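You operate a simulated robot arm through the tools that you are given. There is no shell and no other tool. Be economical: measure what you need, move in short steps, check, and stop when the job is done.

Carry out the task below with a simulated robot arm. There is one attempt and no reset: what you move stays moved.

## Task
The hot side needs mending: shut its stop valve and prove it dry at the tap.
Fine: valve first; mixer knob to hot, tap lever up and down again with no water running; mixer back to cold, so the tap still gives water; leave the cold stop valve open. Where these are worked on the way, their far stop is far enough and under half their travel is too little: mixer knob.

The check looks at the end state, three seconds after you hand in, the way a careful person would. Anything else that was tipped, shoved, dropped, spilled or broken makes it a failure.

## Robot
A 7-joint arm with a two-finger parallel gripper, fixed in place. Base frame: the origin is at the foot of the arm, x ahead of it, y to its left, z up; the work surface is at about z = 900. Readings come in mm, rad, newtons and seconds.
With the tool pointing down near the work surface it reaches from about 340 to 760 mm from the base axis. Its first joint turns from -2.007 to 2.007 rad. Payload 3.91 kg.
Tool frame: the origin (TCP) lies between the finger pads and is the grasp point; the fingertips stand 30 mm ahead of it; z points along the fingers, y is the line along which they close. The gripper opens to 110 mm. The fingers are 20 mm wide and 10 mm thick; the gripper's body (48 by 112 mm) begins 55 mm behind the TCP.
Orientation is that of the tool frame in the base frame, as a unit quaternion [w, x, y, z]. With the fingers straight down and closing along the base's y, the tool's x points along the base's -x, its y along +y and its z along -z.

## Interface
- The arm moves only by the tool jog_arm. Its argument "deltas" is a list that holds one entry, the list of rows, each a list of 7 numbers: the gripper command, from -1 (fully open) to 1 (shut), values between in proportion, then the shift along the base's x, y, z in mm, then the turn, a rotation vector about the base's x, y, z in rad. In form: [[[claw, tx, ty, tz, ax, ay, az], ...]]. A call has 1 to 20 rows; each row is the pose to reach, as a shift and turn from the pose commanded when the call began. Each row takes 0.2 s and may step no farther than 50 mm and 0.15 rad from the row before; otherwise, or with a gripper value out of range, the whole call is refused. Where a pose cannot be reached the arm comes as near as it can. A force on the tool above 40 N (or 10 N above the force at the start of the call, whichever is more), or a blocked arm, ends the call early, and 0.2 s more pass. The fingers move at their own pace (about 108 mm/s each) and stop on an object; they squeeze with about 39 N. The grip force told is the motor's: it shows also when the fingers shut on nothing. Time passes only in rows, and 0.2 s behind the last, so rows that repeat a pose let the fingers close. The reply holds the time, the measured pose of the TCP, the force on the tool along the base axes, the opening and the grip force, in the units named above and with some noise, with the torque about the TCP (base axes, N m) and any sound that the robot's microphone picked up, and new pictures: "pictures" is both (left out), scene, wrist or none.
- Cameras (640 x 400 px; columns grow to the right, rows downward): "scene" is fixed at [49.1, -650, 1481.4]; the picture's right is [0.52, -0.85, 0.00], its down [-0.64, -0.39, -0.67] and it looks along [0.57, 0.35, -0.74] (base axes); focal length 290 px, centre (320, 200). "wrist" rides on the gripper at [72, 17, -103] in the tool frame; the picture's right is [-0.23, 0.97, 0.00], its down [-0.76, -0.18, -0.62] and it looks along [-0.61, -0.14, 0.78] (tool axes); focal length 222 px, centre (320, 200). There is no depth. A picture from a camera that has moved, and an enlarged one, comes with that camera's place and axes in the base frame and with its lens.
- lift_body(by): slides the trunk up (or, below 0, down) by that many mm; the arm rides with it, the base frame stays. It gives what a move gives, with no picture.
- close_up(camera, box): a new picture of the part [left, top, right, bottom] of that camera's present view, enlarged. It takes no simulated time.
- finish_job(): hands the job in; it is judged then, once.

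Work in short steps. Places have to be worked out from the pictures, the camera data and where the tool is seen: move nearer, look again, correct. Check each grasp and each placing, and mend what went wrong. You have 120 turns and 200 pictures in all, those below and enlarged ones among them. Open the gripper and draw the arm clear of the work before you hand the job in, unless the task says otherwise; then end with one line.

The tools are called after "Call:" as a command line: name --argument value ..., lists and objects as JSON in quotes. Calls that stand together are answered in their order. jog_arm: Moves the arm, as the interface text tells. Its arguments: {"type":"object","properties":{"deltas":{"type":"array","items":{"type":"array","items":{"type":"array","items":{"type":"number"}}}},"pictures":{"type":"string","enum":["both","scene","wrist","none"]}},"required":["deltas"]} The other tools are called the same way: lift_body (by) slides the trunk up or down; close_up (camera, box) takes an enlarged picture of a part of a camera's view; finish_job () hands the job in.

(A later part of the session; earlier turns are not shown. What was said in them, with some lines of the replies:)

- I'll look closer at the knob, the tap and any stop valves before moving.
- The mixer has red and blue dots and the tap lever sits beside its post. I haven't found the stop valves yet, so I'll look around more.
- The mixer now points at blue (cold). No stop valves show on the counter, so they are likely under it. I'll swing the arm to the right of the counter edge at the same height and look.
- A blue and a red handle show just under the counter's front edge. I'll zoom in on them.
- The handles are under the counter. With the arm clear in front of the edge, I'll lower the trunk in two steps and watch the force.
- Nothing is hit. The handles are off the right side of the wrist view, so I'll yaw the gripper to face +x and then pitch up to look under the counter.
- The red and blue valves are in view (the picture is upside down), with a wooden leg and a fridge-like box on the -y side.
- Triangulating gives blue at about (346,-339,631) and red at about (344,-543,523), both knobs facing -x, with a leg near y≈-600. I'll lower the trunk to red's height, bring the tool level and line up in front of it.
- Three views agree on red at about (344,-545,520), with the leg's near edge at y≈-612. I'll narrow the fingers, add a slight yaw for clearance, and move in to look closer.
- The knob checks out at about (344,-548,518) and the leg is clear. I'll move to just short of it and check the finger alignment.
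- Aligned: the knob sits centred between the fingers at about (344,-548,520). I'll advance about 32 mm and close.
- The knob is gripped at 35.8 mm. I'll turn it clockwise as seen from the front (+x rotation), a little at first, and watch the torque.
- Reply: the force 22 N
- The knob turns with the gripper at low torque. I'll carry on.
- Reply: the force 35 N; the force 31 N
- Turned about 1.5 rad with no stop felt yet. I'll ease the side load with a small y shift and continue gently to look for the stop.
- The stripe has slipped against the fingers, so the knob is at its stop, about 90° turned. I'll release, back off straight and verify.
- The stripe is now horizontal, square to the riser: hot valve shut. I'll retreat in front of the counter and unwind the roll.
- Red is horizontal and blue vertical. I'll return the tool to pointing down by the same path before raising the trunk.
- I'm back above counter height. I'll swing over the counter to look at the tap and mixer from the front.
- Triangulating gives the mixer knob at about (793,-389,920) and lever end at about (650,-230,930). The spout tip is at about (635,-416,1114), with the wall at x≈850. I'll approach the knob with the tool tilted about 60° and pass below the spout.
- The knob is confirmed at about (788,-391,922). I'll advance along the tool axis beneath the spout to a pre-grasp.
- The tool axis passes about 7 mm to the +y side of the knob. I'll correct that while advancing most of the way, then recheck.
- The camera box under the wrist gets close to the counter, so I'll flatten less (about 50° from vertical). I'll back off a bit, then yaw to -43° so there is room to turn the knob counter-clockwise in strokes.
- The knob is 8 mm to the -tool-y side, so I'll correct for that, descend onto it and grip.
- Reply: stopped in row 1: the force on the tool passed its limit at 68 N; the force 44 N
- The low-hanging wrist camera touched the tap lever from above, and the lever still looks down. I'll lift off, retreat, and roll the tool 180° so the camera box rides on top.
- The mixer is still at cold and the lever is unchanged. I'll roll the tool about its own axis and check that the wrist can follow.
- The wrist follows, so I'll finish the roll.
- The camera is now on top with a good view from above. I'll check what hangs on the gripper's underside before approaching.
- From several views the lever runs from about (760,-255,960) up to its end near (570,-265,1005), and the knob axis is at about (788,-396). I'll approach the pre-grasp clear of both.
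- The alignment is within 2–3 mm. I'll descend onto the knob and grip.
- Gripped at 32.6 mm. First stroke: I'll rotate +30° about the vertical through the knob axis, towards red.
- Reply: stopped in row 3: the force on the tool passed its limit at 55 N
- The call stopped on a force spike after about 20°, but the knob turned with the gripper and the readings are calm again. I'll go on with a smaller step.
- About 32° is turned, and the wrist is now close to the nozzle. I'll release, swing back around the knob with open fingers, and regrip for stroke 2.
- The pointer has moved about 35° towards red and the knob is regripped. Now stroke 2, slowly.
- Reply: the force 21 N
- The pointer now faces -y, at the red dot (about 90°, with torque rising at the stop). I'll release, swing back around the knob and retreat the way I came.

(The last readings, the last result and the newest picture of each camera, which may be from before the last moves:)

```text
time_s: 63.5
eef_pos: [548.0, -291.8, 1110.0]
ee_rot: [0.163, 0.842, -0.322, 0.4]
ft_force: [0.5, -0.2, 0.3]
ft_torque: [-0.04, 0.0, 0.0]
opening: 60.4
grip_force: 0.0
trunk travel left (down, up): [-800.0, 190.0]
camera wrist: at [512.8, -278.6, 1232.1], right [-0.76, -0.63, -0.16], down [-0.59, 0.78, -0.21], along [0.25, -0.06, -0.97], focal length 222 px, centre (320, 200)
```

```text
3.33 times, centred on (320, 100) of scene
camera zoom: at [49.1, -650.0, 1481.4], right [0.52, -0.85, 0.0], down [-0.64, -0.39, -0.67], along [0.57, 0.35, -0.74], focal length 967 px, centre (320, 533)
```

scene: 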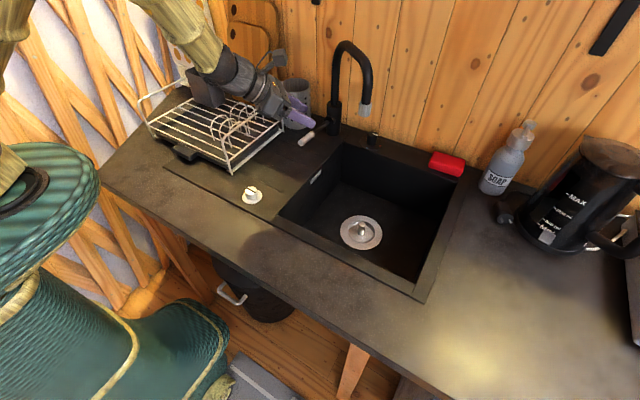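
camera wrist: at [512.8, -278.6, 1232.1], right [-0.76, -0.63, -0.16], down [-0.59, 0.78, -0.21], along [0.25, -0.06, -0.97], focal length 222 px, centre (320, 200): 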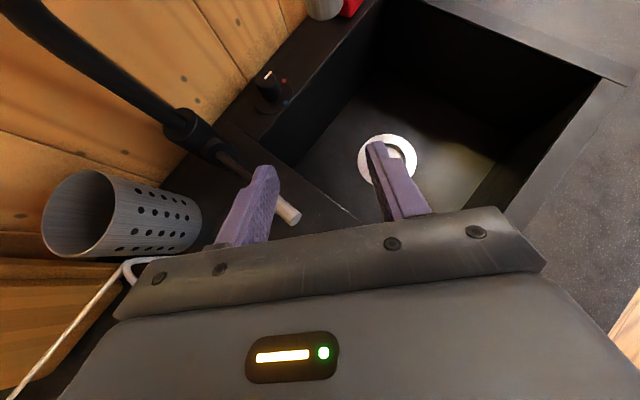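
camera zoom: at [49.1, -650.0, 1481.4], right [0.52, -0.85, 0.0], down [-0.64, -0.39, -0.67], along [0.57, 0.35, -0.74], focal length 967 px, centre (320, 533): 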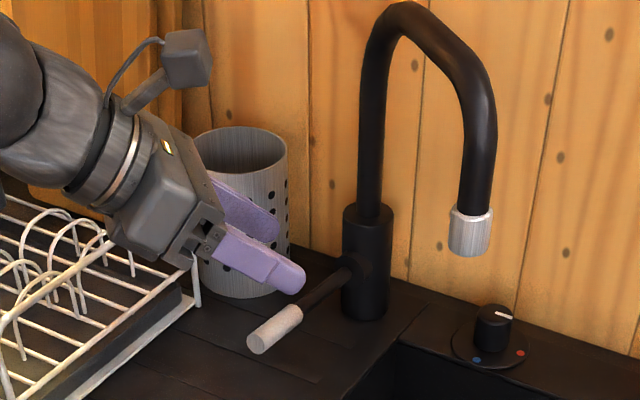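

The mixer is at hot with no water running. The lever's end is at about (587,-258,985). I'll yaw the tool to face +x and line up above the lever grip.

Call:
jog_arm --deltas '[[[-0.1, -10, 10, 0, 0, 0, 0.14], [-0.1, -20, 20, 0, 0, 0, 0.28], [-0.1, -30, 30, 0, 0, 0, 0.42], [-0.1, -30, 34, -20, 0, 0, 0.56], [-0.1, -20, 34, -50, 0, 0, 0.7]]]'

Call:
close_up --camera "wrist" --box '[200, 40, 440, 240]'

Call:
close_up --camera "scene" --box '[240, 60, 360, 160]'

```text
time_s: 64.7
eef_pos: [532.8, -261.3, 1059.0]
ee_rot: [0.015, 0.902, -0.012, 0.43]
ft_force: [-0.8, 0.3, -0.7]
ft_torque: [0.01, 0.02, 0.02]
opening: 60.5
grip_force: 0.1
trunk travel left (down, up): [-800.0, 190.0]
camera wrist: at [497.4, -274.0, 1180.4], right [-0.18, -0.97, -0.16], down [-0.96, 0.21, -0.2], along [0.23, 0.12, -0.97], focal length 222 px, centre (320, 200)
```

scene: 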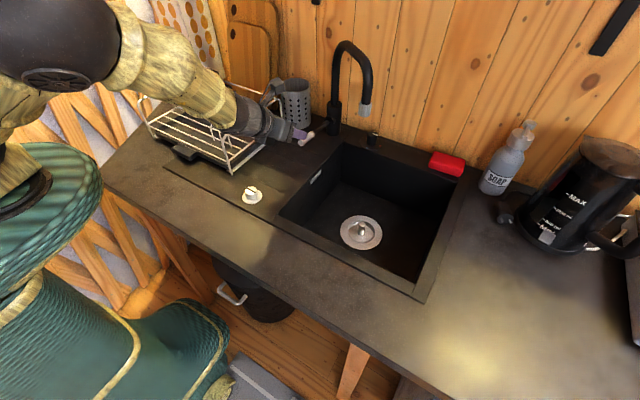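
wrist: 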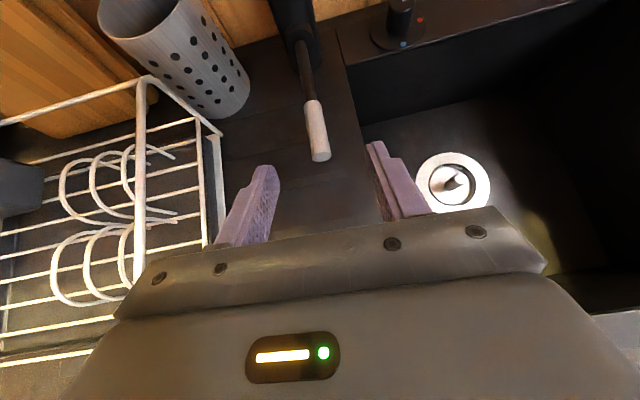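

```text
2.00 times, centred on (320, 140) of wrist
camera zoom: at [497.4, -274.0, 1180.4], right [-0.18, -0.97, -0.16], down [-0.96, 0.21, -0.2], along [0.23, 0.12, -0.97], focal length 444 px, centre (320, 320)
```

zoom: 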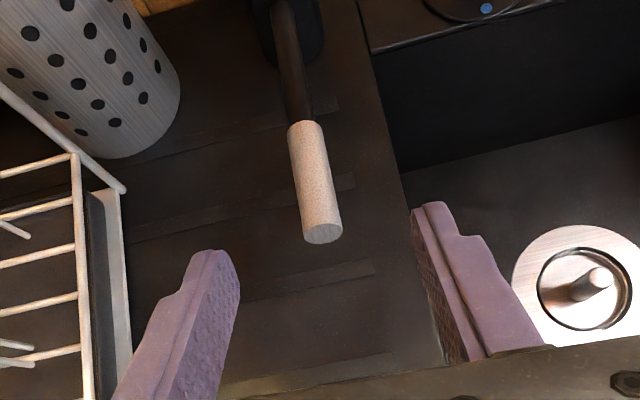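

```text
4.00 times, centred on (300, 110) of scene
camera zoom: at [49.1, -650.0, 1481.4], right [0.52, -0.85, 0.0], down [-0.64, -0.39, -0.67], along [0.57, 0.35, -0.74], focal length 1160 px, centre (400, 560)
```

zoom: 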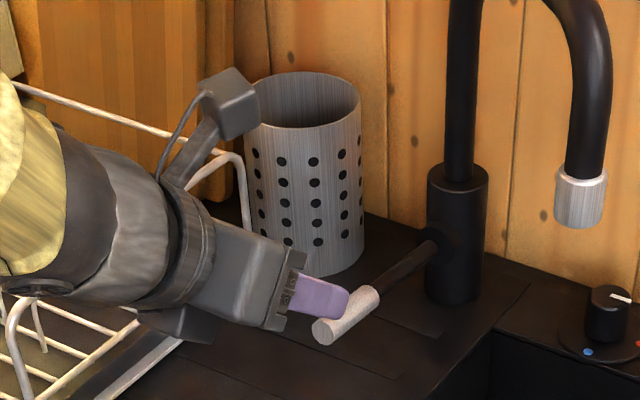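

The lever lies on the tool axis at y≈-258. I'll straddle the grip about 20 mm from its end and close.

Call:
jog_arm --deltas '[[[-0.1, 20, 1, -28, 0, 0, 0], [-0.1, 45, 2, -52, 0, 0, 0], [-0.1, 70, 3, -75, 0, 0, 0], [1, 70, 3, -75, 0, 0, 0], [1, 70, 3, -75, 0, 0, 0]]]'

Call:
close_up --camera "wrist" --box '[200, 40, 440, 240]'

Call:
close_up --camera "scene" --box '[240, 60, 360, 160]'

```text
time_s: 65.8
eef_pos: [601.4, -260.1, 984.4]
ee_rot: [0.018, 0.902, -0.014, 0.431]
ft_force: [2.6, -14.5, 3.3]
ft_torque: [0.1, -0.57, 1.78]
opening: 19.4
grip_force: 45.0
trunk travel left (down, up): [-800.0, 190.0]
camera wrist: at [566.5, -271.9, 1105.9], right [-0.18, -0.97, -0.16], down [-0.95, 0.21, -0.21], along [0.23, 0.11, -0.97], focal length 222 px, centre (320, 200)
```

scene: 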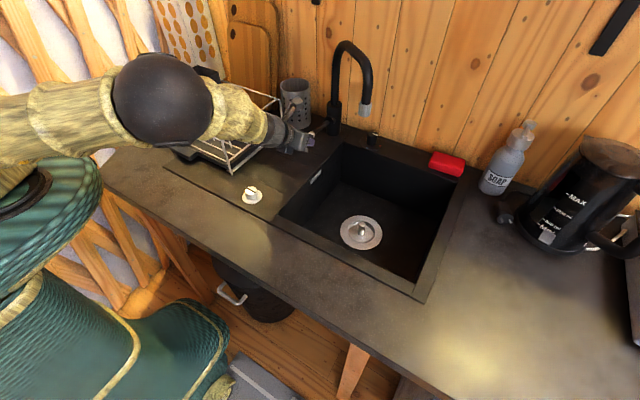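
wrist: 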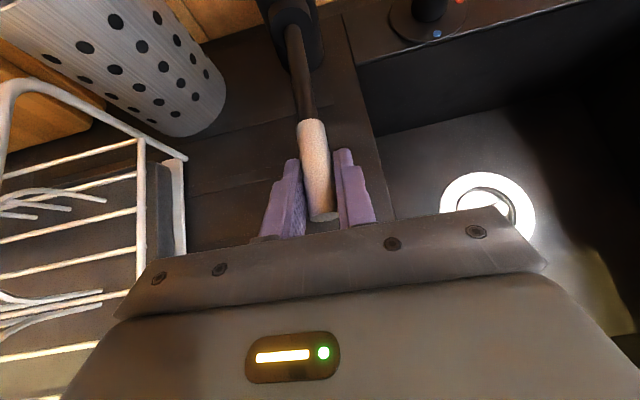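

```text
2.00 times, centred on (320, 140) of wrist
camera zoom: at [566.5, -271.9, 1105.9], right [-0.18, -0.97, -0.16], down [-0.95, 0.21, -0.21], along [0.23, 0.11, -0.97], focal length 444 px, centre (320, 320)
```

zoom: 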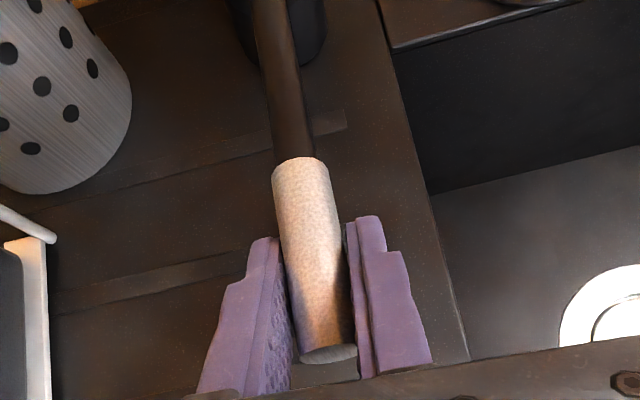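

```text
4.00 times, centred on (300, 110) of scene
camera zoom: at [49.1, -650.0, 1481.4], right [0.52, -0.85, 0.0], down [-0.64, -0.39, -0.67], along [0.57, 0.35, -0.74], focal length 1160 px, centre (400, 560)
```

zoom: 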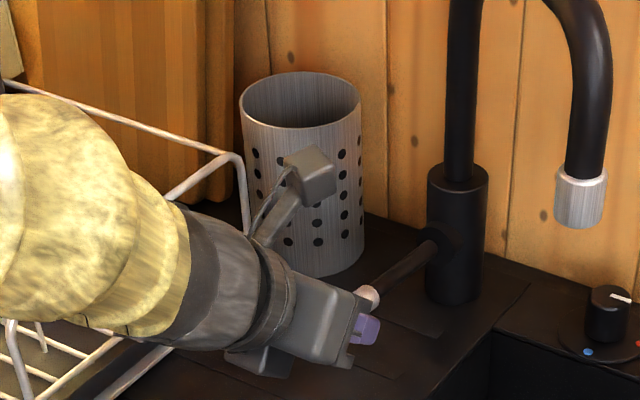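

The lever is gripped at 19.4 mm. I'll raise it along an arc about its root, 0.3 rad to start.

Call:
jog_arm --deltas '[[[1, 1.5, 0, 8, 0, 0.05, 0], [1, 3.2, 0, 16, 0, 0.1, 0], [1, 5.5, 0, 24, 0, 0.15, 0], [1, 8, 0, 31.5, 0, 0.2, 0], [1, 11, 0, 39, 0, 0.25, 0], [1, 14.3, 0, 46.6, 0, 0.3, 0]]]'

Call:
close_up --camera "scene" --box '[260, 30, 420, 250]'

```text
time_s: 67.2
eef_pos: [614.6, -259.8, 1029.7]
ee_rot: [0.019, 0.957, -0.013, 0.289]
ft_force: [-4.2, -15.7, -8.1]
ft_torque: [0.5, 1.34, 1.45]
opening: 19.6
grip_force: 44.7
trunk travel left (down, up): [-800.0, 190.0]
camera wrist: at [618.5, -272.4, 1156.1], right [-0.22, -0.97, -0.1], down [-0.97, 0.21, 0.09], along [-0.07, 0.12, -0.99], focal length 222 px, centre (320, 200)
```

scene: 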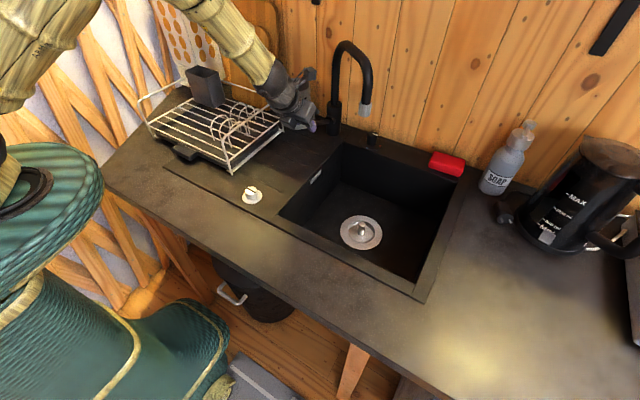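
wrist: 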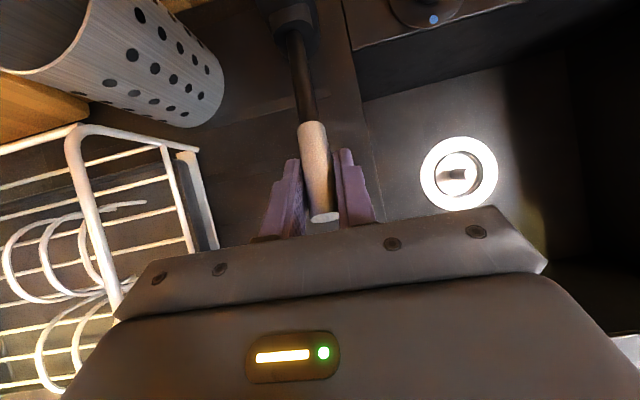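

```text
1.82 times, centred on (340, 140) of scene
camera zoom: at [49.1, -650.0, 1481.4], right [0.52, -0.85, 0.0], down [-0.64, -0.39, -0.67], along [0.57, 0.35, -0.74], focal length 527 px, centre (284, 309)
```

zoom: 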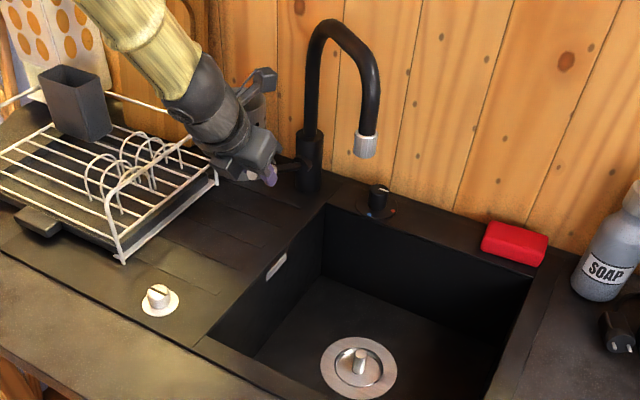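

The lever is up 0.3 rad and no water runs. I'll raise it further to find its stop.

Call:
jog_arm --deltas '[[[1, 3.8, 0, 7.2, 0, 0.05, 0], [1, 7.8, 0, 14.3, 0, 0.1, 0], [1, 12.2, 0, 21, 0, 0.15, 0], [1, 17, 0, 27.7, 0, 0.2, 0]]]'

Call:
close_up --camera "wrist" --box '[200, 40, 440, 240]'

Call:
close_up --camera "scene" --box '[260, 30, 420, 150]'

```text
time_s: 68.2
eef_pos: [633.3, -260.5, 1056.8]
ee_rot: [0.018, 0.981, -0.011, 0.192]
ft_force: [-4.7, -14.9, -11.0]
ft_torque: [0.86, 1.48, 1.32]
opening: 19.4
grip_force: 44.7
trunk travel left (down, up): [-800.0, 190.0]
camera wrist: at [661.5, -272.6, 1180.6], right [-0.24, -0.97, -0.05], down [-0.94, 0.21, 0.28], along [-0.26, 0.12, -0.96], focal length 222 px, centre (320, 200)
```

scene: 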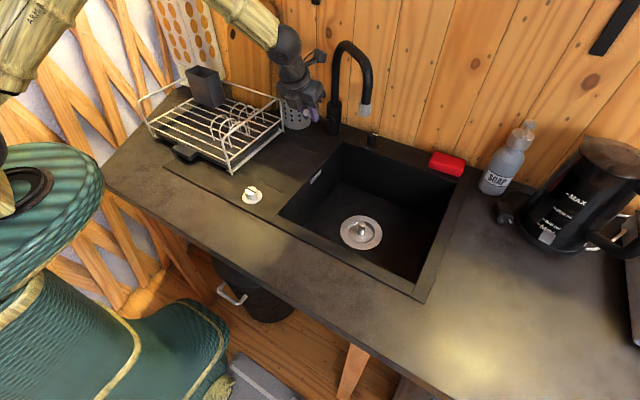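
wrist: 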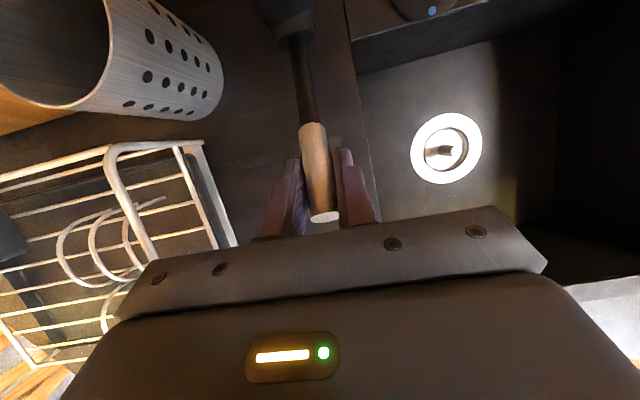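

```text
2.00 times, centred on (320, 140) of wrist
camera zoom: at [661.5, -272.6, 1180.6], right [-0.24, -0.97, -0.05], down [-0.94, 0.21, 0.28], along [-0.26, 0.12, -0.96], focal length 444 px, centre (320, 320)
```

zoom: 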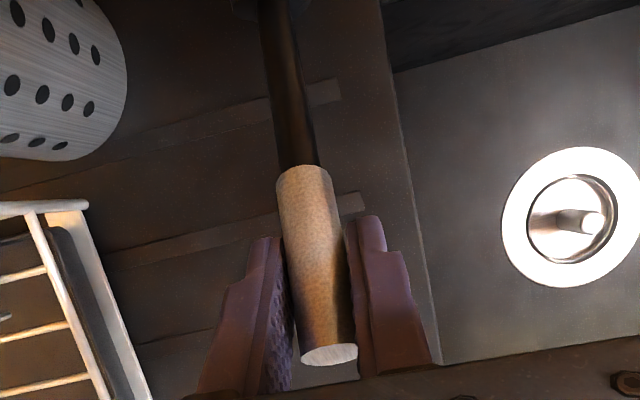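

```text
3.33 times, centred on (340, 90) of scene
camera zoom: at [49.1, -650.0, 1481.4], right [0.52, -0.85, 0.0], down [-0.64, -0.39, -0.67], along [0.57, 0.35, -0.74], focal length 967 px, centre (253, 567)
```

zoom: 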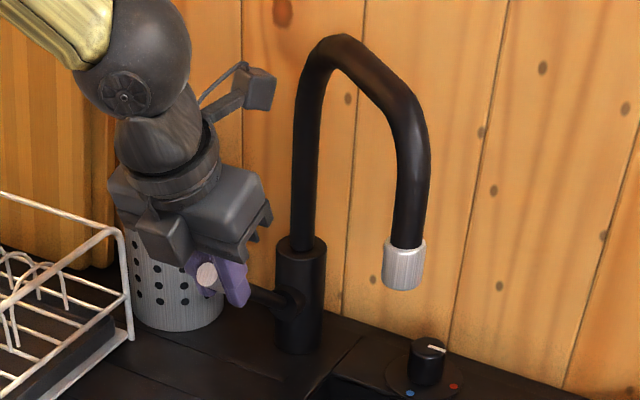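

It's up about 0.5 rad and still dry. I'll try a little further to find the upper stop.

Call:
jog_arm --deltas '[[[1, 5, 0, 6.4, 0, 0.05, 0], [1, 10.5, 0, 12.5, 0, 0.1, 0], [1, 16.2, 0, 18.2, 0, 0.15, 0], [1, 22.1, 0, 23.8, 0, 0.2, 0]]]'

Call:
close_up --camera "scene" --box '[260, 30, 420, 150]'

```text
time_s: 69.2
eef_pos: [652.2, -259.0, 1079.6]
ee_rot: [0.019, 0.995, -0.009, 0.093]
ft_force: [-13.3, -8.9, -21.5]
ft_torque: [-0.25, -0.02, 0.04]
opening: 18.3
grip_force: 44.4
trunk travel left (down, up): [-800.0, 190.0]
camera wrist: at [705.7, -272.0, 1195.7], right [-0.24, -0.97, -0.01], down [-0.86, 0.21, 0.47], along [-0.45, 0.12, -0.89], focal length 222 px, centre (320, 200)
```

scene: 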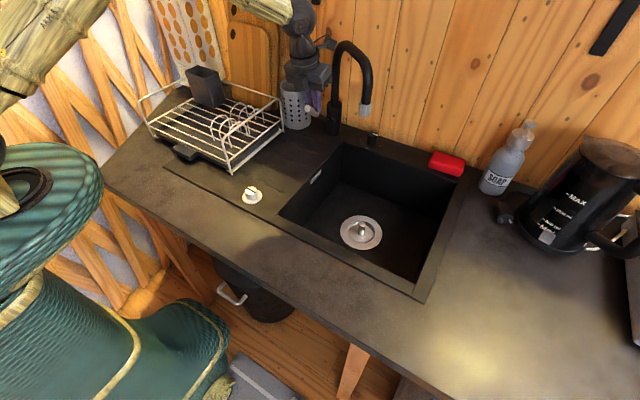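
wrist: 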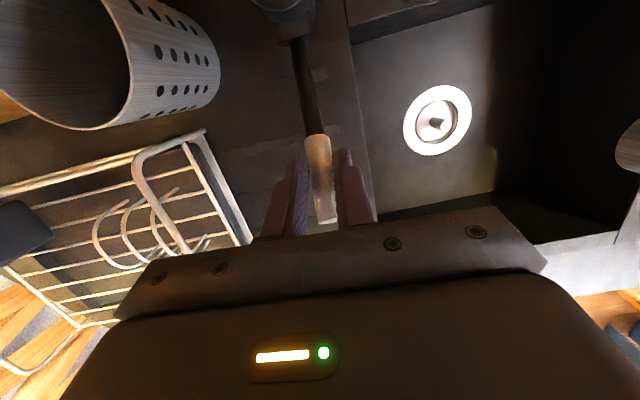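

```text
3.33 times, centred on (340, 90) of scene
camera zoom: at [49.1, -650.0, 1481.4], right [0.52, -0.85, 0.0], down [-0.64, -0.39, -0.67], along [0.57, 0.35, -0.74], focal length 967 px, centre (253, 567)
```

zoom: 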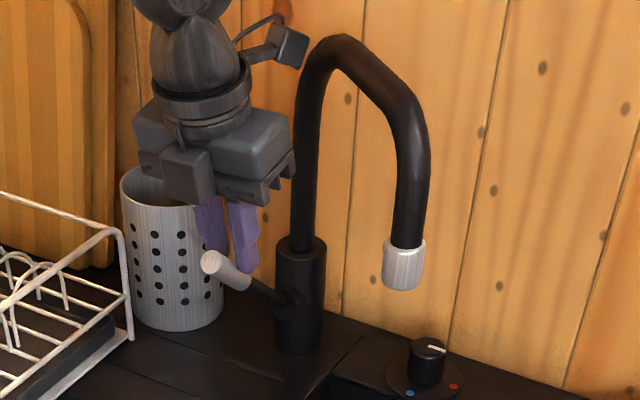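

The lever slipped in the fingers at its upper stop: it's fully up and no water runs at the spout. I'll now lower it along the same arc.

Call:
jog_arm --deltas '[[[1, -11.6, 0, -11.3, 0, -0.1, 0], [1, -22.1, 0, -23.8, 0, -0.2, 0], [1, -31.3, 0, -37.2, 0, -0.3, 0], [1, -39.1, 0, -51.5, 0, -0.4, 0], [1, -45.4, 0, -66.6, 0, -0.5, 0], [1, -50.2, 0, -82.1, 0, -0.6, 0], [1, -53.4, 0, -98.1, 0, -0.7, 0], [1, -53.6, 0, -101, 0, -0.7, 0]]]'

Call:
close_up --camera "wrist" --box '[200, 40, 440, 240]'

```text
time_s: 70.7
eef_pos: [585.6, -284.0, 981.3]
ee_rot: [0.044, 0.929, -0.03, 0.366]
ft_force: [-11.9, -16.3, 0.5]
ft_torque: [0.29, -0.16, 0.17]
opening: 0.1
grip_force: 37.4
trunk travel left (down, up): [-800.0, 190.0]
stopped in row 7: the force on the tool passed its limit at 48 N (the readings are from after the stop); the commanded pose is now the measured one
camera wrist: at [567.8, -290.7, 1105.9], right [-0.25, -0.96, -0.1], down [-0.96, 0.26, -0.08], along [0.1, 0.07, -0.99], focal length 222 px, centre (320, 200)
```

scene: 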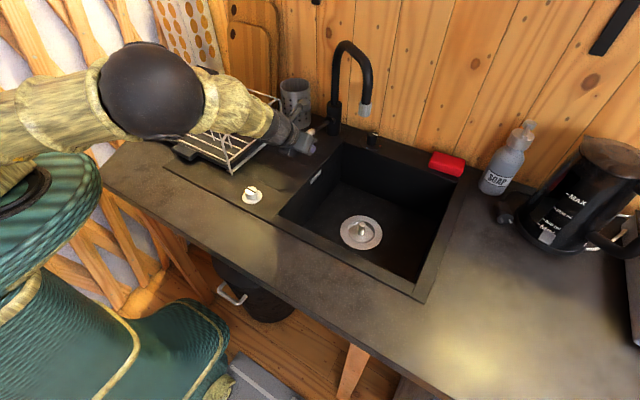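
wrist: 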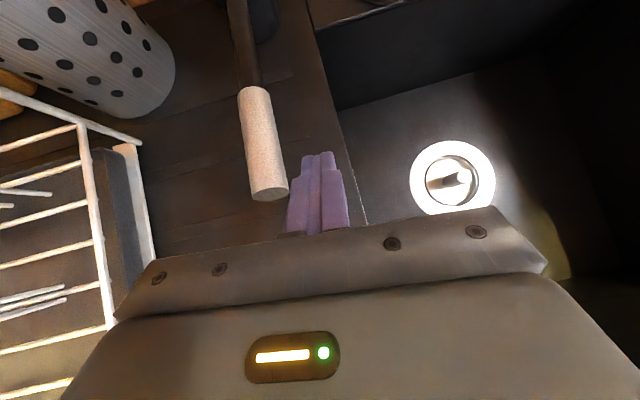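

```text
2.00 times, centred on (320, 140) of wrist
camera zoom: at [567.8, -290.7, 1105.9], right [-0.25, -0.96, -0.1], down [-0.96, 0.26, -0.08], along [0.1, 0.07, -0.99], focal length 444 px, centre (320, 320)
```

zoom: 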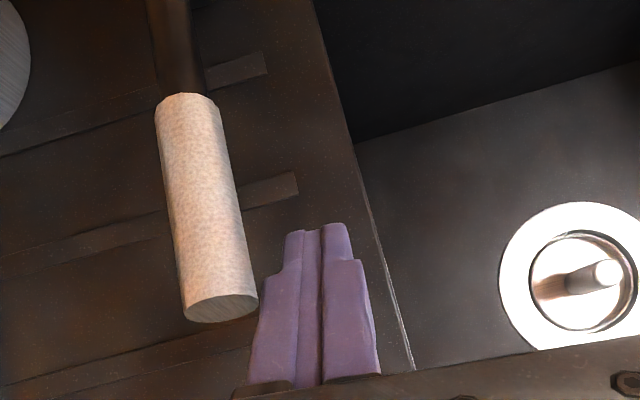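

The grip slipped off the lever near the bottom, and the lever looks almost or fully down. I'll lift clear and check it.

Call:
jog_arm --deltas '[[[1, -8, -8, 0, 0, 0, 0], [1, -15, -10, 30, 0, 0, 0], [1, -30, 0, 65, 0, 0, 0], [1, -40, 15, 95, 0, 0, 0]]]'

Call:
close_up --camera "scene" --box '[260, 30, 420, 150]'

Call:
close_up --camera "wrist" --box '[200, 40, 440, 240]'

```text
time_s: 71.7
eef_pos: [546.1, -264.9, 1073.1]
ee_rot: [0.039, 0.929, -0.026, 0.368]
ft_force: [-0.5, 0.4, -0.1]
ft_torque: [-0.01, -0.01, 0.03]
opening: 0.0
grip_force: 37.7
trunk travel left (down, up): [-800.0, 190.0]
camera wrist: at [527.6, -272.8, 1200.1], right [-0.24, -0.96, -0.11], down [-0.97, 0.25, -0.08], along [0.1, 0.08, -0.99], focal length 222 px, centre (320, 200)
```

scene: 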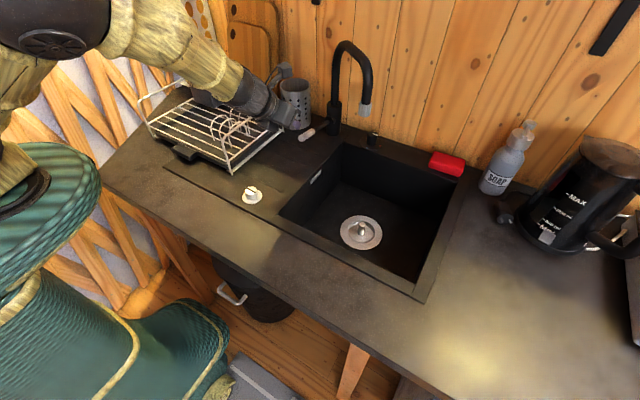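
wrist: 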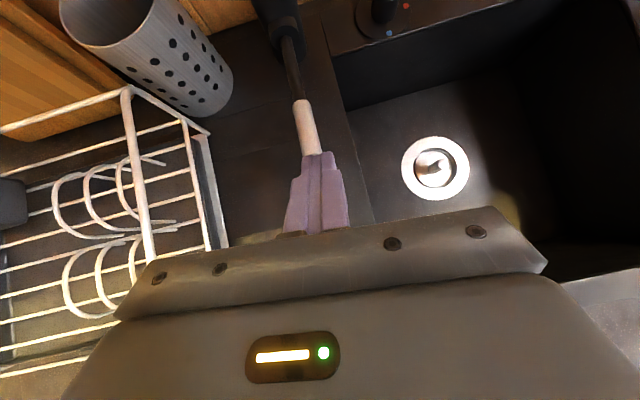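

```text
3.33 times, centred on (340, 90) of scene
camera zoom: at [49.1, -650.0, 1481.4], right [0.52, -0.85, 0.0], down [-0.64, -0.39, -0.67], along [0.57, 0.35, -0.74], focal length 967 px, centre (253, 567)
```

zoom: 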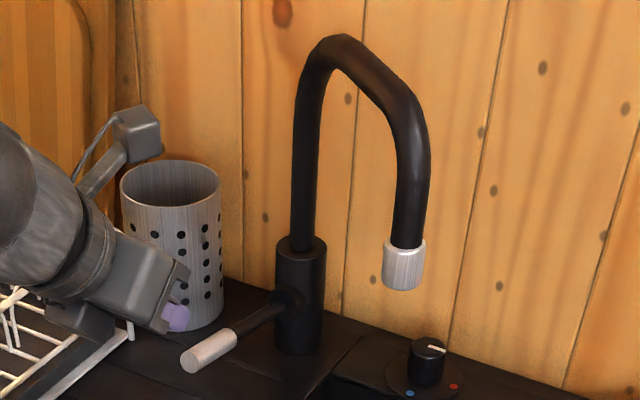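

```text
2.00 times, centred on (320, 140) of wrist
camera zoom: at [527.6, -272.8, 1200.1], right [-0.24, -0.96, -0.11], down [-0.97, 0.25, -0.08], along [0.1, 0.08, -0.99], focal length 444 px, centre (320, 320)
```

zoom: 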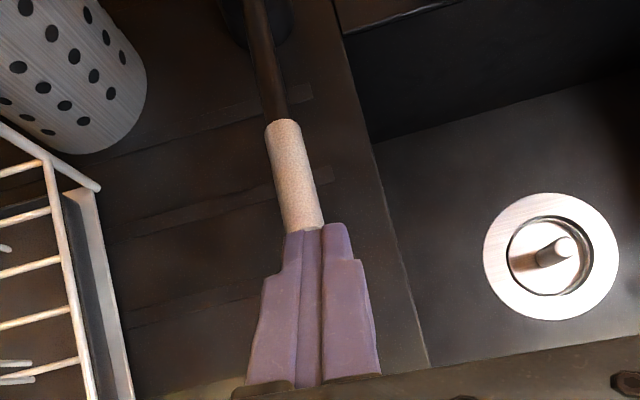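

The lever end sits about 15–20 mm higher than at the start, so it isn't fully down. I'll press it down from above with closed fingers.

Call:
jog_arm --deltas '[[[1, 22, 5, 0, 0, 0, 0], [1, 45, 9, -5, 0, 0, 0], [1, 45, 9, -20, 0, 0, 0], [1, 45, 9, -32, 0, 0, 0], [1, 45, 9, -42, 0, 0, 0], [1, 45, 9, -50, 0, 0, 0], [1, 45, 9, -56, 0, 0, 0], [1, 45, 9, -62, 0, 0, 0], [1, 45, 9, -67, 0, 0, 0]]]' --pictures "wrist"

```text
time_s: 73.9
eef_pos: [596.4, -258.8, 1017.4]
ee_rot: [0.04, 0.925, -0.023, 0.376]
ft_force: [-5.3, 4.4, 29.0]
ft_torque: [0.1, -0.27, 0.01]
opening: 0.0
grip_force: 38.3
trunk travel left (down, up): [-800.0, 190.0]
stopped in row 9: the force on the tool passed its limit at 42 N (the readings are from after the stop); the commanded pose is now the measured one
camera wrist: at [575.5, -266.4, 1142.2], right [-0.23, -0.97, -0.1], down [-0.96, 0.24, -0.1], along [0.12, 0.08, -0.99], focal length 222 px, centre (320, 200)
```

wrist: 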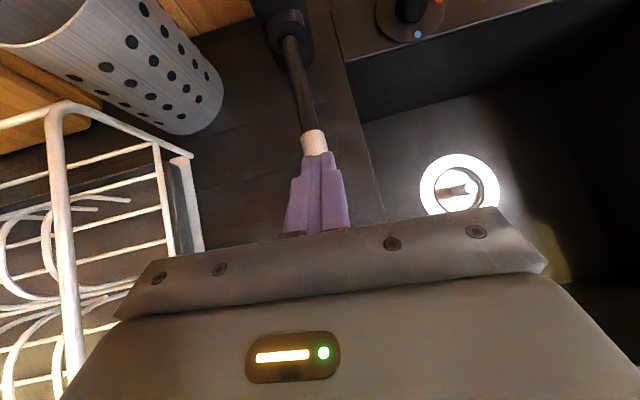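

It pressed to about 42 N with the tip at about 990, consistent with the lower stop. I'll lift off and compare.

Call:
jog_arm --deltas '[[[1, -5, 0, 30, 0, 0, 0], [1, -25, 0, 65, 0, 0, 0], [-0.1, -45, -4, 92, 0, 0, 0]]]'

Call:
close_up --camera "scene" --box '[260, 40, 420, 160]'

```text
time_s: 74.7
eef_pos: [550.3, -265.9, 1103.4]
ee_rot: [0.039, 0.927, -0.026, 0.372]
ft_force: [-0.1, 0.3, -0.1]
ft_torque: [0.0, 0.05, 0.02]
opening: 60.4
grip_force: 0.0
trunk travel left (down, up): [-800.0, 190.0]
camera wrist: at [531.1, -273.5, 1228.5], right [-0.24, -0.97, -0.11], down [-0.96, 0.25, -0.09], along [0.11, 0.08, -0.99], focal length 222 px, centre (320, 200)
```

scene: 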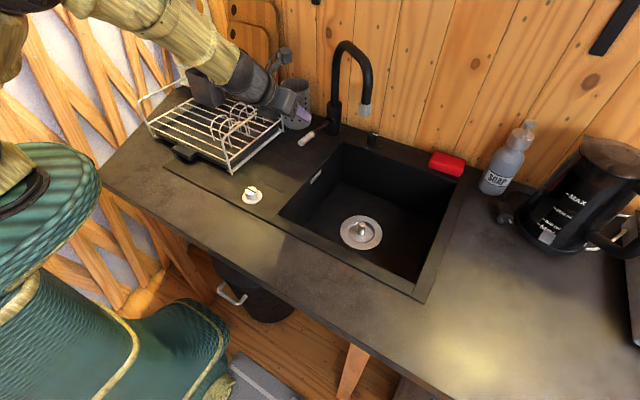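
wrist: 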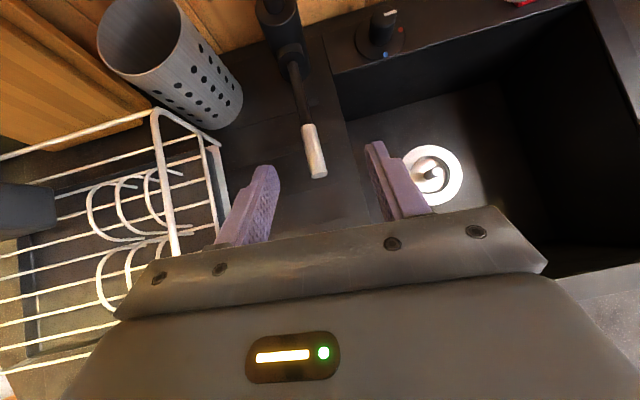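

```text
3.33 times, centred on (340, 100) of scene
camera zoom: at [49.1, -650.0, 1481.4], right [0.52, -0.85, 0.0], down [-0.64, -0.39, -0.67], along [0.57, 0.35, -0.74], focal length 967 px, centre (253, 533)
```

zoom: 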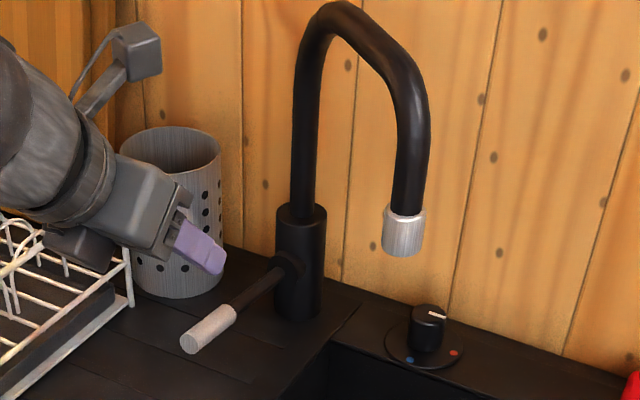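

The lever matches its original position exactly: fully down and dry. Now back to the mixer, so I'll restore the 50° tilt and yaw, and go to the same pre-grasp.

Call:
jog_arm --deltas '[[[-0.1, -5, -5, 5, -0.017, -0.129, 0]]]' --pictures "none"

Call:
jog_arm --deltas '[[[-0.1, 0, -5, 0, 0, 0, -0.13], [-0.1, 0, -10, 0, 0, 0, -0.26], [-0.1, 0, -15, 0, 0, 0, -0.39], [-0.1, 0, -20, 0, 0, 0, -0.52], [-0.1, 2, -21, 0, 0, 0, -0.6]]]' --pictures "none"

```text
time_s: 75.1
eef_pos: [546.0, -272.2, 1108.6]
ee_rot: [0.044, 0.9, -0.025, 0.432]
ft_force: [0.0, -0.4, -0.3]
ft_torque: [-0.03, 0.01, 0.02]
opening: 60.4
grip_force: 0.1
trunk travel left (down, up): [-800.0, 190.0]
```

```text
time_s: 76.3
eef_pos: [548.6, -291.0, 1108.1]
ee_rot: [0.171, 0.853, -0.291, 0.398]
ft_force: [-0.1, 0.2, 0.3]
ft_torque: [0.0, 0.0, -0.01]
opening: 60.6
grip_force: 0.0
trunk travel left (down, up): [-800.0, 190.0]
```

Call:
jog_arm --deltas '[[[-0.1, 37, -20, -15, 0, 0, 0], [-0.1, 72, -35, -35, 0, 0, 0], [-0.1, 107, -45, -60, 0, 0, 0], [-0.1, 142, -50, -88, 0, 0, 0], [-0.1, 181, -53, -117, 0, 0, 0]]]' --pictures "wrist"

Call:
close_up --camera "wrist" --box '[160, 40, 400, 240]'

```text
time_s: 77.5
eef_pos: [732.1, -344.9, 988.7]
ee_rot: [0.169, 0.854, -0.289, 0.398]
ft_force: [0.1, -0.3, -0.4]
ft_torque: [0.03, -0.02, -0.01]
opening: 60.5
grip_force: 0.1
trunk travel left (down, up): [-800.0, 190.0]
camera wrist: at [698.7, -329.6, 1110.8], right [-0.73, -0.67, -0.12], down [-0.64, 0.74, -0.21], along [0.23, -0.08, -0.97], focal length 222 px, centre (320, 200)
```

wrist: 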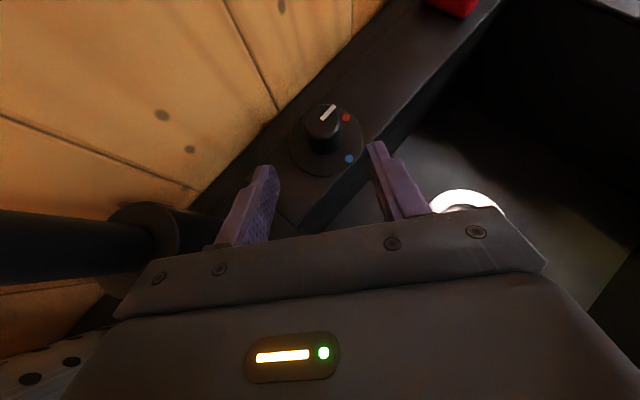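

```text
2.00 times, centred on (280, 140) of wrist
camera zoom: at [698.7, -329.6, 1110.8], right [-0.73, -0.67, -0.12], down [-0.64, 0.74, -0.21], along [0.23, -0.08, -0.97], focal length 444 px, centre (400, 320)
```

zoom: 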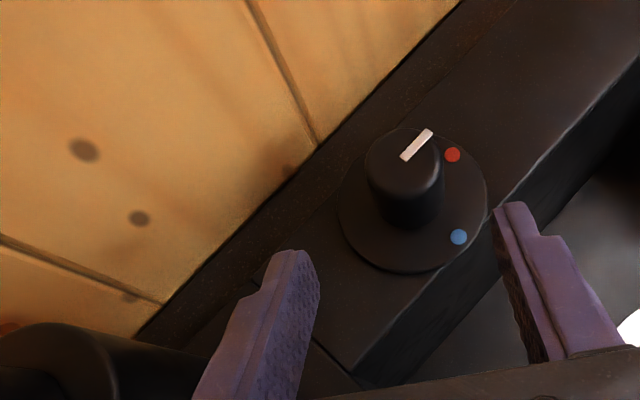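

Same alignment as before. I'll descend with open fingers, swing to about -14° around the knob, then grip.

Call:
jog_arm --deltas '[[[-0.1, 15, -15, -18, 0, 0, 0], [-0.1, 30, -30, -34, 0, 0, 0], [-0.1, 43.5, -43.5, -48, 0, 0, 0], [-0.1, 43, -44.5, -48, 0, 0, 0.12], [-0.1, 42.4, -45.5, -48, 0, 0, 0.24], [-0.1, 41.8, -46.7, -48, 0, 0, 0.36], [-0.1, 41.2, -48, -48, 0, 0, 0.48], [1, 41.2, -48, -48, 0, 0, 0.48], [1, 41.2, -48, -48, 0, 0, 0.48]]]' --pictures "wrist"

Call:
close_up --camera "wrist" --box '[160, 40, 400, 240]'

```text
time_s: 79.5
eef_pos: [769.7, -392.3, 942.4]
ee_rot: [0.07, 0.897, -0.08, 0.428]
ft_force: [-1.7, -0.4, -2.5]
ft_torque: [1.47, -0.73, -0.29]
opening: 34.3
grip_force: 45.5
trunk travel left (down, up): [-800.0, 190.0]
camera wrist: at [734.0, -393.6, 1064.8], right [-0.34, -0.93, -0.12], down [-0.91, 0.36, -0.21], along [0.24, 0.04, -0.97], focal length 222 px, centre (320, 200)
```

wrist: 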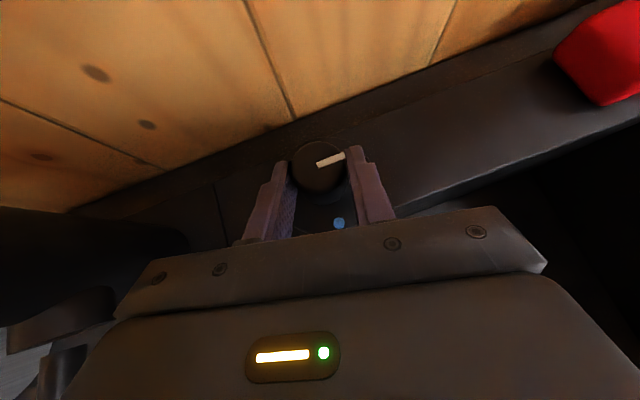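

```text
2.00 times, centred on (280, 140) of wrist
camera zoom: at [734.0, -393.6, 1064.8], right [-0.34, -0.93, -0.12], down [-0.91, 0.36, -0.21], along [0.24, 0.04, -0.97], focal length 444 px, centre (400, 320)
```

zoom: 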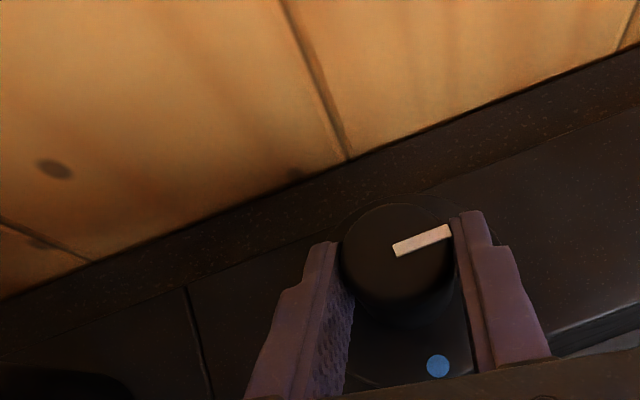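

Gripped. I'll stroke back towards cold, about -32°.

Call:
jog_arm --deltas '[[[1, 0.2, 0.7, 0, 0, 0, -0.06], [1, 0.4, 1.4, 0, 0, 0, -0.12], [1, 0.7, 2.1, 0, 0, 0, -0.18], [1, 1, 2.8, 0, 0, 0, -0.24], [1, 1.3, 3.4, 0, 0, 0, -0.3], [1, 1.7, 4, 0, 0, 0, -0.36], [1, 2.1, 4.7, 0, 0, 0, -0.42], [1, 2.5, 5.3, 0, 0, 0, -0.48], [1, 2.9, 6, 0, 0, 0, -0.54]]]' --pictures "none"

Call:
jog_arm --deltas '[[[-0.1, 0, 0, 0, 0, 0, 0], [-0.1, 0, 0, 0, 0, 0, 0], [-0.1, -0.6, -1, 0, 0, 0, 0.12], [-0.1, -1.2, -2.2, 0, 0, 0, 0.24], [-0.1, -1.8, -3.5, 0, 0, 0, 0.36], [-0.1, -2.4, -5, 0, 0, 0, 0.48], [-0.1, -2.8, -6, 0, 0, 0, 0.54], [1, -2.8, -6, 0, 0, 0, 0.54], [1, -2.8, -6, 0, 0, 0, 0.54]]]' --pictures "none"

Call:
close_up --camera "wrist" --box '[160, 40, 400, 240]'

```text
time_s: 81.5
eef_pos: [773.3, -387.1, 942.4]
ee_rot: [0.182, 0.844, -0.316, 0.394]
ft_force: [0.5, 0.8, -0.5]
ft_torque: [0.54, -0.8, 0.01]
opening: 34.2
grip_force: 45.3
trunk travel left (down, up): [-800.0, 190.0]
```

```text
time_s: 83.5
eef_pos: [771.0, -391.8, 942.3]
ee_rot: [0.069, 0.898, -0.08, 0.428]
ft_force: [-0.2, -1.1, -2.6]
ft_torque: [1.4, -0.53, -0.04]
opening: 34.1
grip_force: 44.3
trunk travel left (down, up): [-800.0, 190.0]
```

```text
2.00 times, centred on (280, 140) of wrist
camera zoom: at [735.1, -394.0, 1063.6], right [-0.34, -0.93, -0.12], down [-0.91, 0.36, -0.21], along [0.24, 0.04, -0.97], focal length 444 px, centre (400, 320)
```

zoom: 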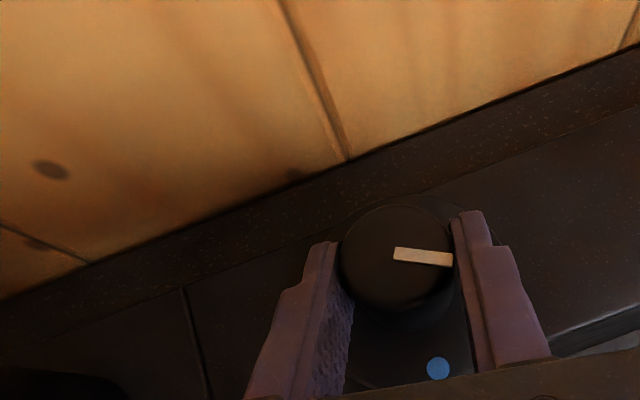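

The first return stroke worked (about 30°). Strokes two and three follow.

Call:
jog_arm --deltas '[[[1, 0.2, 0.7, 0, 0, 0, -0.06], [1, 0.4, 1.4, 0, 0, 0, -0.12], [1, 0.7, 2.1, 0, 0, 0, -0.18], [1, 1, 2.8, 0, 0, 0, -0.24], [1, 1.3, 3.4, 0, 0, 0, -0.3], [1, 1.7, 4, 0, 0, 0, -0.36], [1, 2.1, 4.7, 0, 0, 0, -0.42], [1, 2.5, 5.3, 0, 0, 0, -0.48], [1, 2.9, 6, 0, 0, 0, -0.54]]]' --pictures "none"

Call:
jog_arm --deltas '[[[-0.1, 0, 0, 0, 0, 0, 0], [-0.1, 0, 0, 0, 0, 0, 0], [-0.1, -0.6, -1, 0, 0, 0, 0.12], [-0.1, -1.2, -2.2, 0, 0, 0, 0.24], [-0.1, -1.8, -3.5, 0, 0, 0, 0.36], [-0.1, -2.4, -5, 0, 0, 0, 0.48], [-0.1, -2.8, -6, 0, 0, 0, 0.54], [1, -2.8, -6, 0, 0, 0, 0.54], [1, -2.8, -6, 0, 0, 0, 0.54]]]' --pictures "none"

Call:
jog_arm --deltas '[[[1, 0.2, 0.7, 0, 0, 0, -0.06], [1, 0.4, 1.4, 0, 0, 0, -0.12], [1, 0.7, 2.1, 0, 0, 0, -0.18], [1, 1, 2.8, 0, 0, 0, -0.24], [1, 1.3, 3.4, 0, 0, 0, -0.3], [1, 1.7, 4, 0, 0, 0, -0.36], [1, 2.1, 4.7, 0, 0, 0, -0.42], [1, 2.5, 5.3, 0, 0, 0, -0.48], [1, 2.9, 6, 0, 0, 0, -0.54]]]' --pictures "wrist"

Call:
close_up --camera "wrist" --box '[160, 40, 400, 240]'

```text
time_s: 85.5
eef_pos: [773.4, -385.4, 943.6]
ee_rot: [0.182, 0.844, -0.317, 0.393]
ft_force: [0.8, 0.3, -5.6]
ft_torque: [0.75, -1.21, 0.02]
opening: 34.3
grip_force: 44.9
trunk travel left (down, up): [-800.0, 190.0]
```

```text
time_s: 87.5
eef_pos: [769.5, -392.0, 941.5]
ee_rot: [0.068, 0.899, -0.078, 0.426]
ft_force: [-6.0, -2.2, -5.7]
ft_torque: [1.42, -0.33, -0.03]
opening: 34.3
grip_force: 45.0
out of reach, approached as far as the arm can: row 7
trunk travel left (down, up): [-800.0, 190.0]
```

```text
time_s: 89.5
eef_pos: [773.9, -385.7, 941.1]
ee_rot: [0.182, 0.844, -0.316, 0.393]
ft_force: [-8.2, 4.3, -14.3]
ft_torque: [1.0, -0.94, -0.04]
opening: 34.3
grip_force: 45.6
trunk travel left (down, up): [-800.0, 190.0]
camera wrist: at [742.1, -368.5, 1063.2], right [-0.77, -0.63, -0.12], down [-0.6, 0.77, -0.21], along [0.23, -0.09, -0.97], focal length 222 px, centre (320, 200)
```

wrist: 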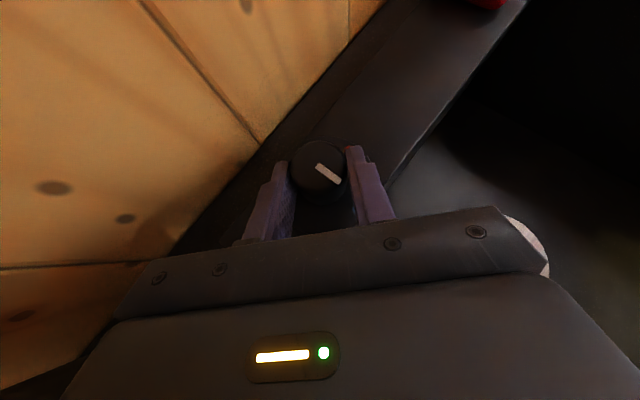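

```text
2.00 times, centred on (280, 140) of wrist
camera zoom: at [742.1, -368.5, 1063.2], right [-0.77, -0.63, -0.12], down [-0.6, 0.77, -0.21], along [0.23, -0.09, -0.97], focal length 444 px, centre (400, 320)
```

zoom: 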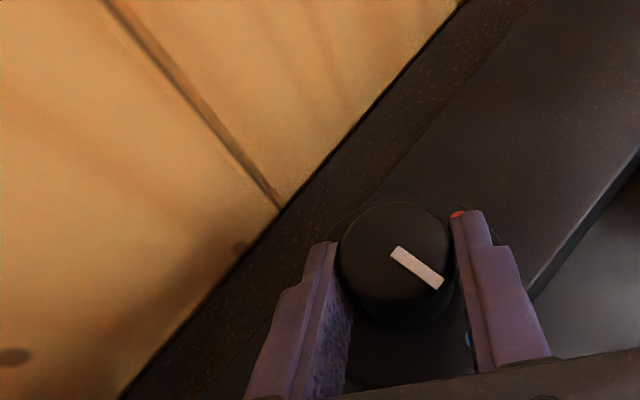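

The pointer is back facing -x (blue). I'll nudge a little further to seat it at the cold stop, then release and retreat.

Call:
jog_arm --deltas '[[[1, 0.5, 0.5, 0, 0, 0, -0.06], [1, 0.8, 0.9, 0, 0, 0, -0.1], [-0.1, 0.8, 0.9, 0, 0, 0, -0.1], [-0.1, 0.8, 0.9, 0, 0, 0, -0.08], [-0.1, -14, 16, 18, 0, 0, -0.05], [-0.1, -29, 31, 36, 0, 0, 0], [-0.1, -43, 44, 52, 0, 0, 0], [-0.1, -80, 47, 83, 0, 0, 0], [-0.1, -115, 52, 111, 0, 0, 0], [-0.1, -150, 62, 136, 0, 0, 0], [-0.1, -185, 77, 156, 0, 0, 0], [-0.1, -222, 95, 170, 0, 0, 0]]]'

Call:
close_up --camera "wrist" --box '[160, 20, 400, 220]'

Call:
close_up --camera "scene" --box '[260, 40, 420, 160]'

```text
time_s: 92.1
eef_pos: [550.3, -288.1, 1114.9]
ee_rot: [0.182, 0.843, -0.315, 0.395]
ft_force: [0.9, 0.0, -0.7]
ft_torque: [0.03, 0.04, -0.01]
opening: 60.5
grip_force: 0.1
trunk travel left (down, up): [-800.0, 190.0]
camera wrist: at [518.4, -270.7, 1237.5], right [-0.77, -0.63, -0.12], down [-0.6, 0.77, -0.22], along [0.23, -0.1, -0.97], focal length 222 px, centre (320, 200)
```

scene: 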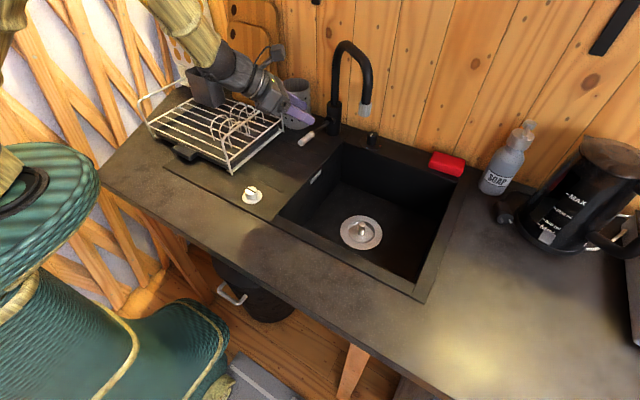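
wrist: 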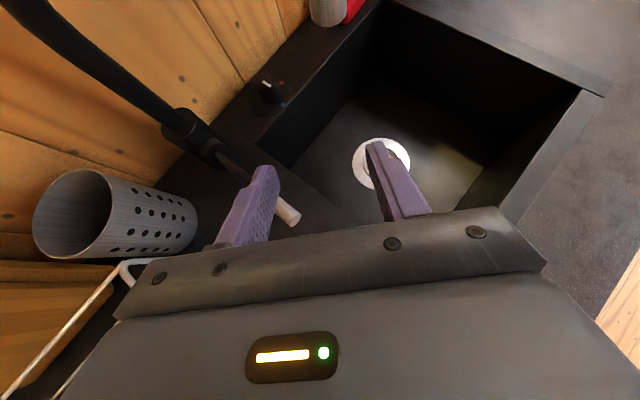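

```text
2.00 times, centred on (280, 120) of wrist
camera zoom: at [518.4, -270.7, 1237.5], right [-0.77, -0.63, -0.12], down [-0.6, 0.77, -0.22], along [0.23, -0.1, -0.97], focal length 444 px, centre (400, 360)
```

zoom: 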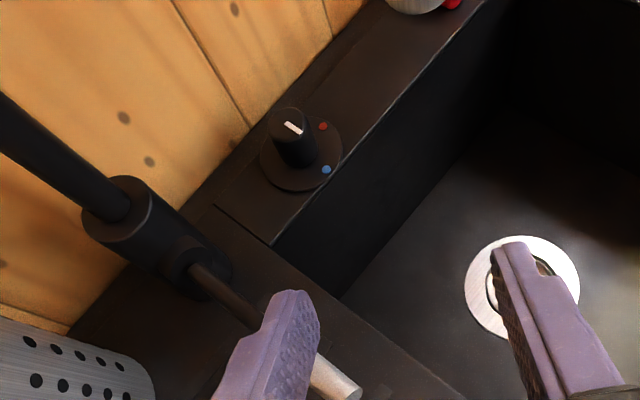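

```text
3.33 times, centred on (340, 100) of scene
camera zoom: at [49.1, -650.0, 1481.4], right [0.52, -0.85, 0.0], down [-0.64, -0.39, -0.67], along [0.57, 0.35, -0.74], focal length 967 px, centre (253, 533)
```

zoom: 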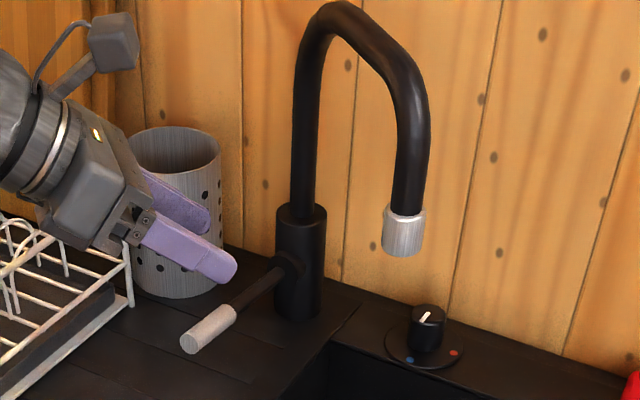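

The mixer is at cold, the lever is down and the knob matches its first picture. I'll draw the arm clear with the gripper open.

Call:
jog_arm --deltas '[[[-0.1, -35, -5, 20, 0, 0, 0], [-0.5, -75, -10, 45, 0, 0, 0], [-1, -115, -15, 70, 0, 0, 0], [-1, -150, -20, 90, 0, 0, 0], [-1, -170, -20, 100, 0, 0, 0]]]'

Call:
close_up --camera "scene" --box '[120, 60, 320, 190]'

```text
time_s: 93.3
eef_pos: [379.7, -309.2, 1214.3]
ee_rot: [0.183, 0.843, -0.316, 0.394]
ft_force: [0.0, 0.4, -0.9]
ft_torque: [0.04, 0.01, -0.01]
opening: 109.7
grip_force: 0.1
trunk travel left (down, up): [-800.0, 190.0]
camera wrist: at [347.7, -290.6, 1335.8], right [-0.77, -0.63, -0.12], down [-0.6, 0.77, -0.22], along [0.23, -0.1, -0.97], focal length 222 px, centre (320, 200)
```

scene: 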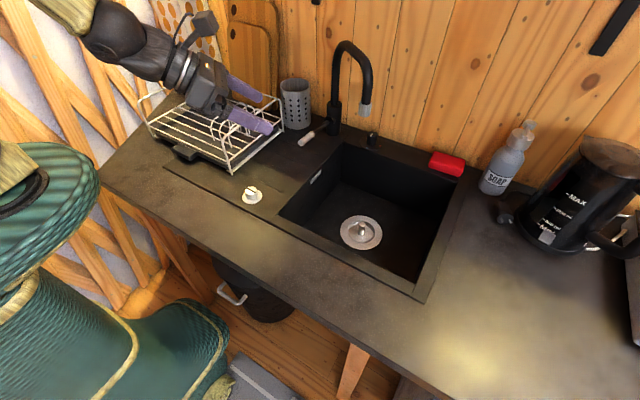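
wrist: 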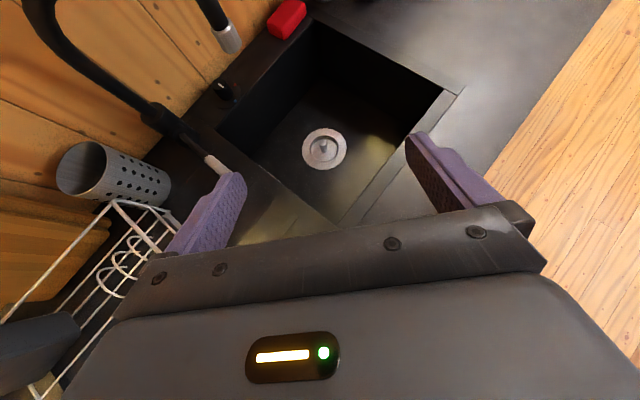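

```text
3.08 times, centred on (220, 125) of scene
camera zoom: at [49.1, -650.0, 1481.4], right [0.52, -0.85, 0.0], down [-0.64, -0.39, -0.67], along [0.57, 0.35, -0.74], focal length 892 px, centre (628, 431)
```

zoom: 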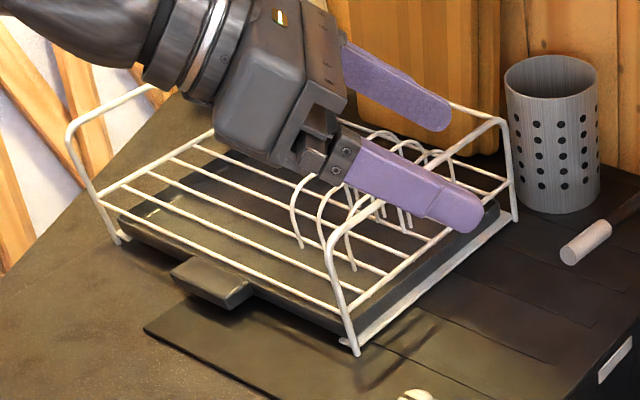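

Nothing else was moved, the arm is clear and the gripper is open, so I'm handing in.

Call:
finish_job

```text
The job is handed in.
```

I shut the hot stop valve and proved the tap dry: with the mixer on hot, the lever went fully up and back down with no water running. The mixer is back on cold, the cold stop valve is still open, and I did not run the tap on cold afterwards.
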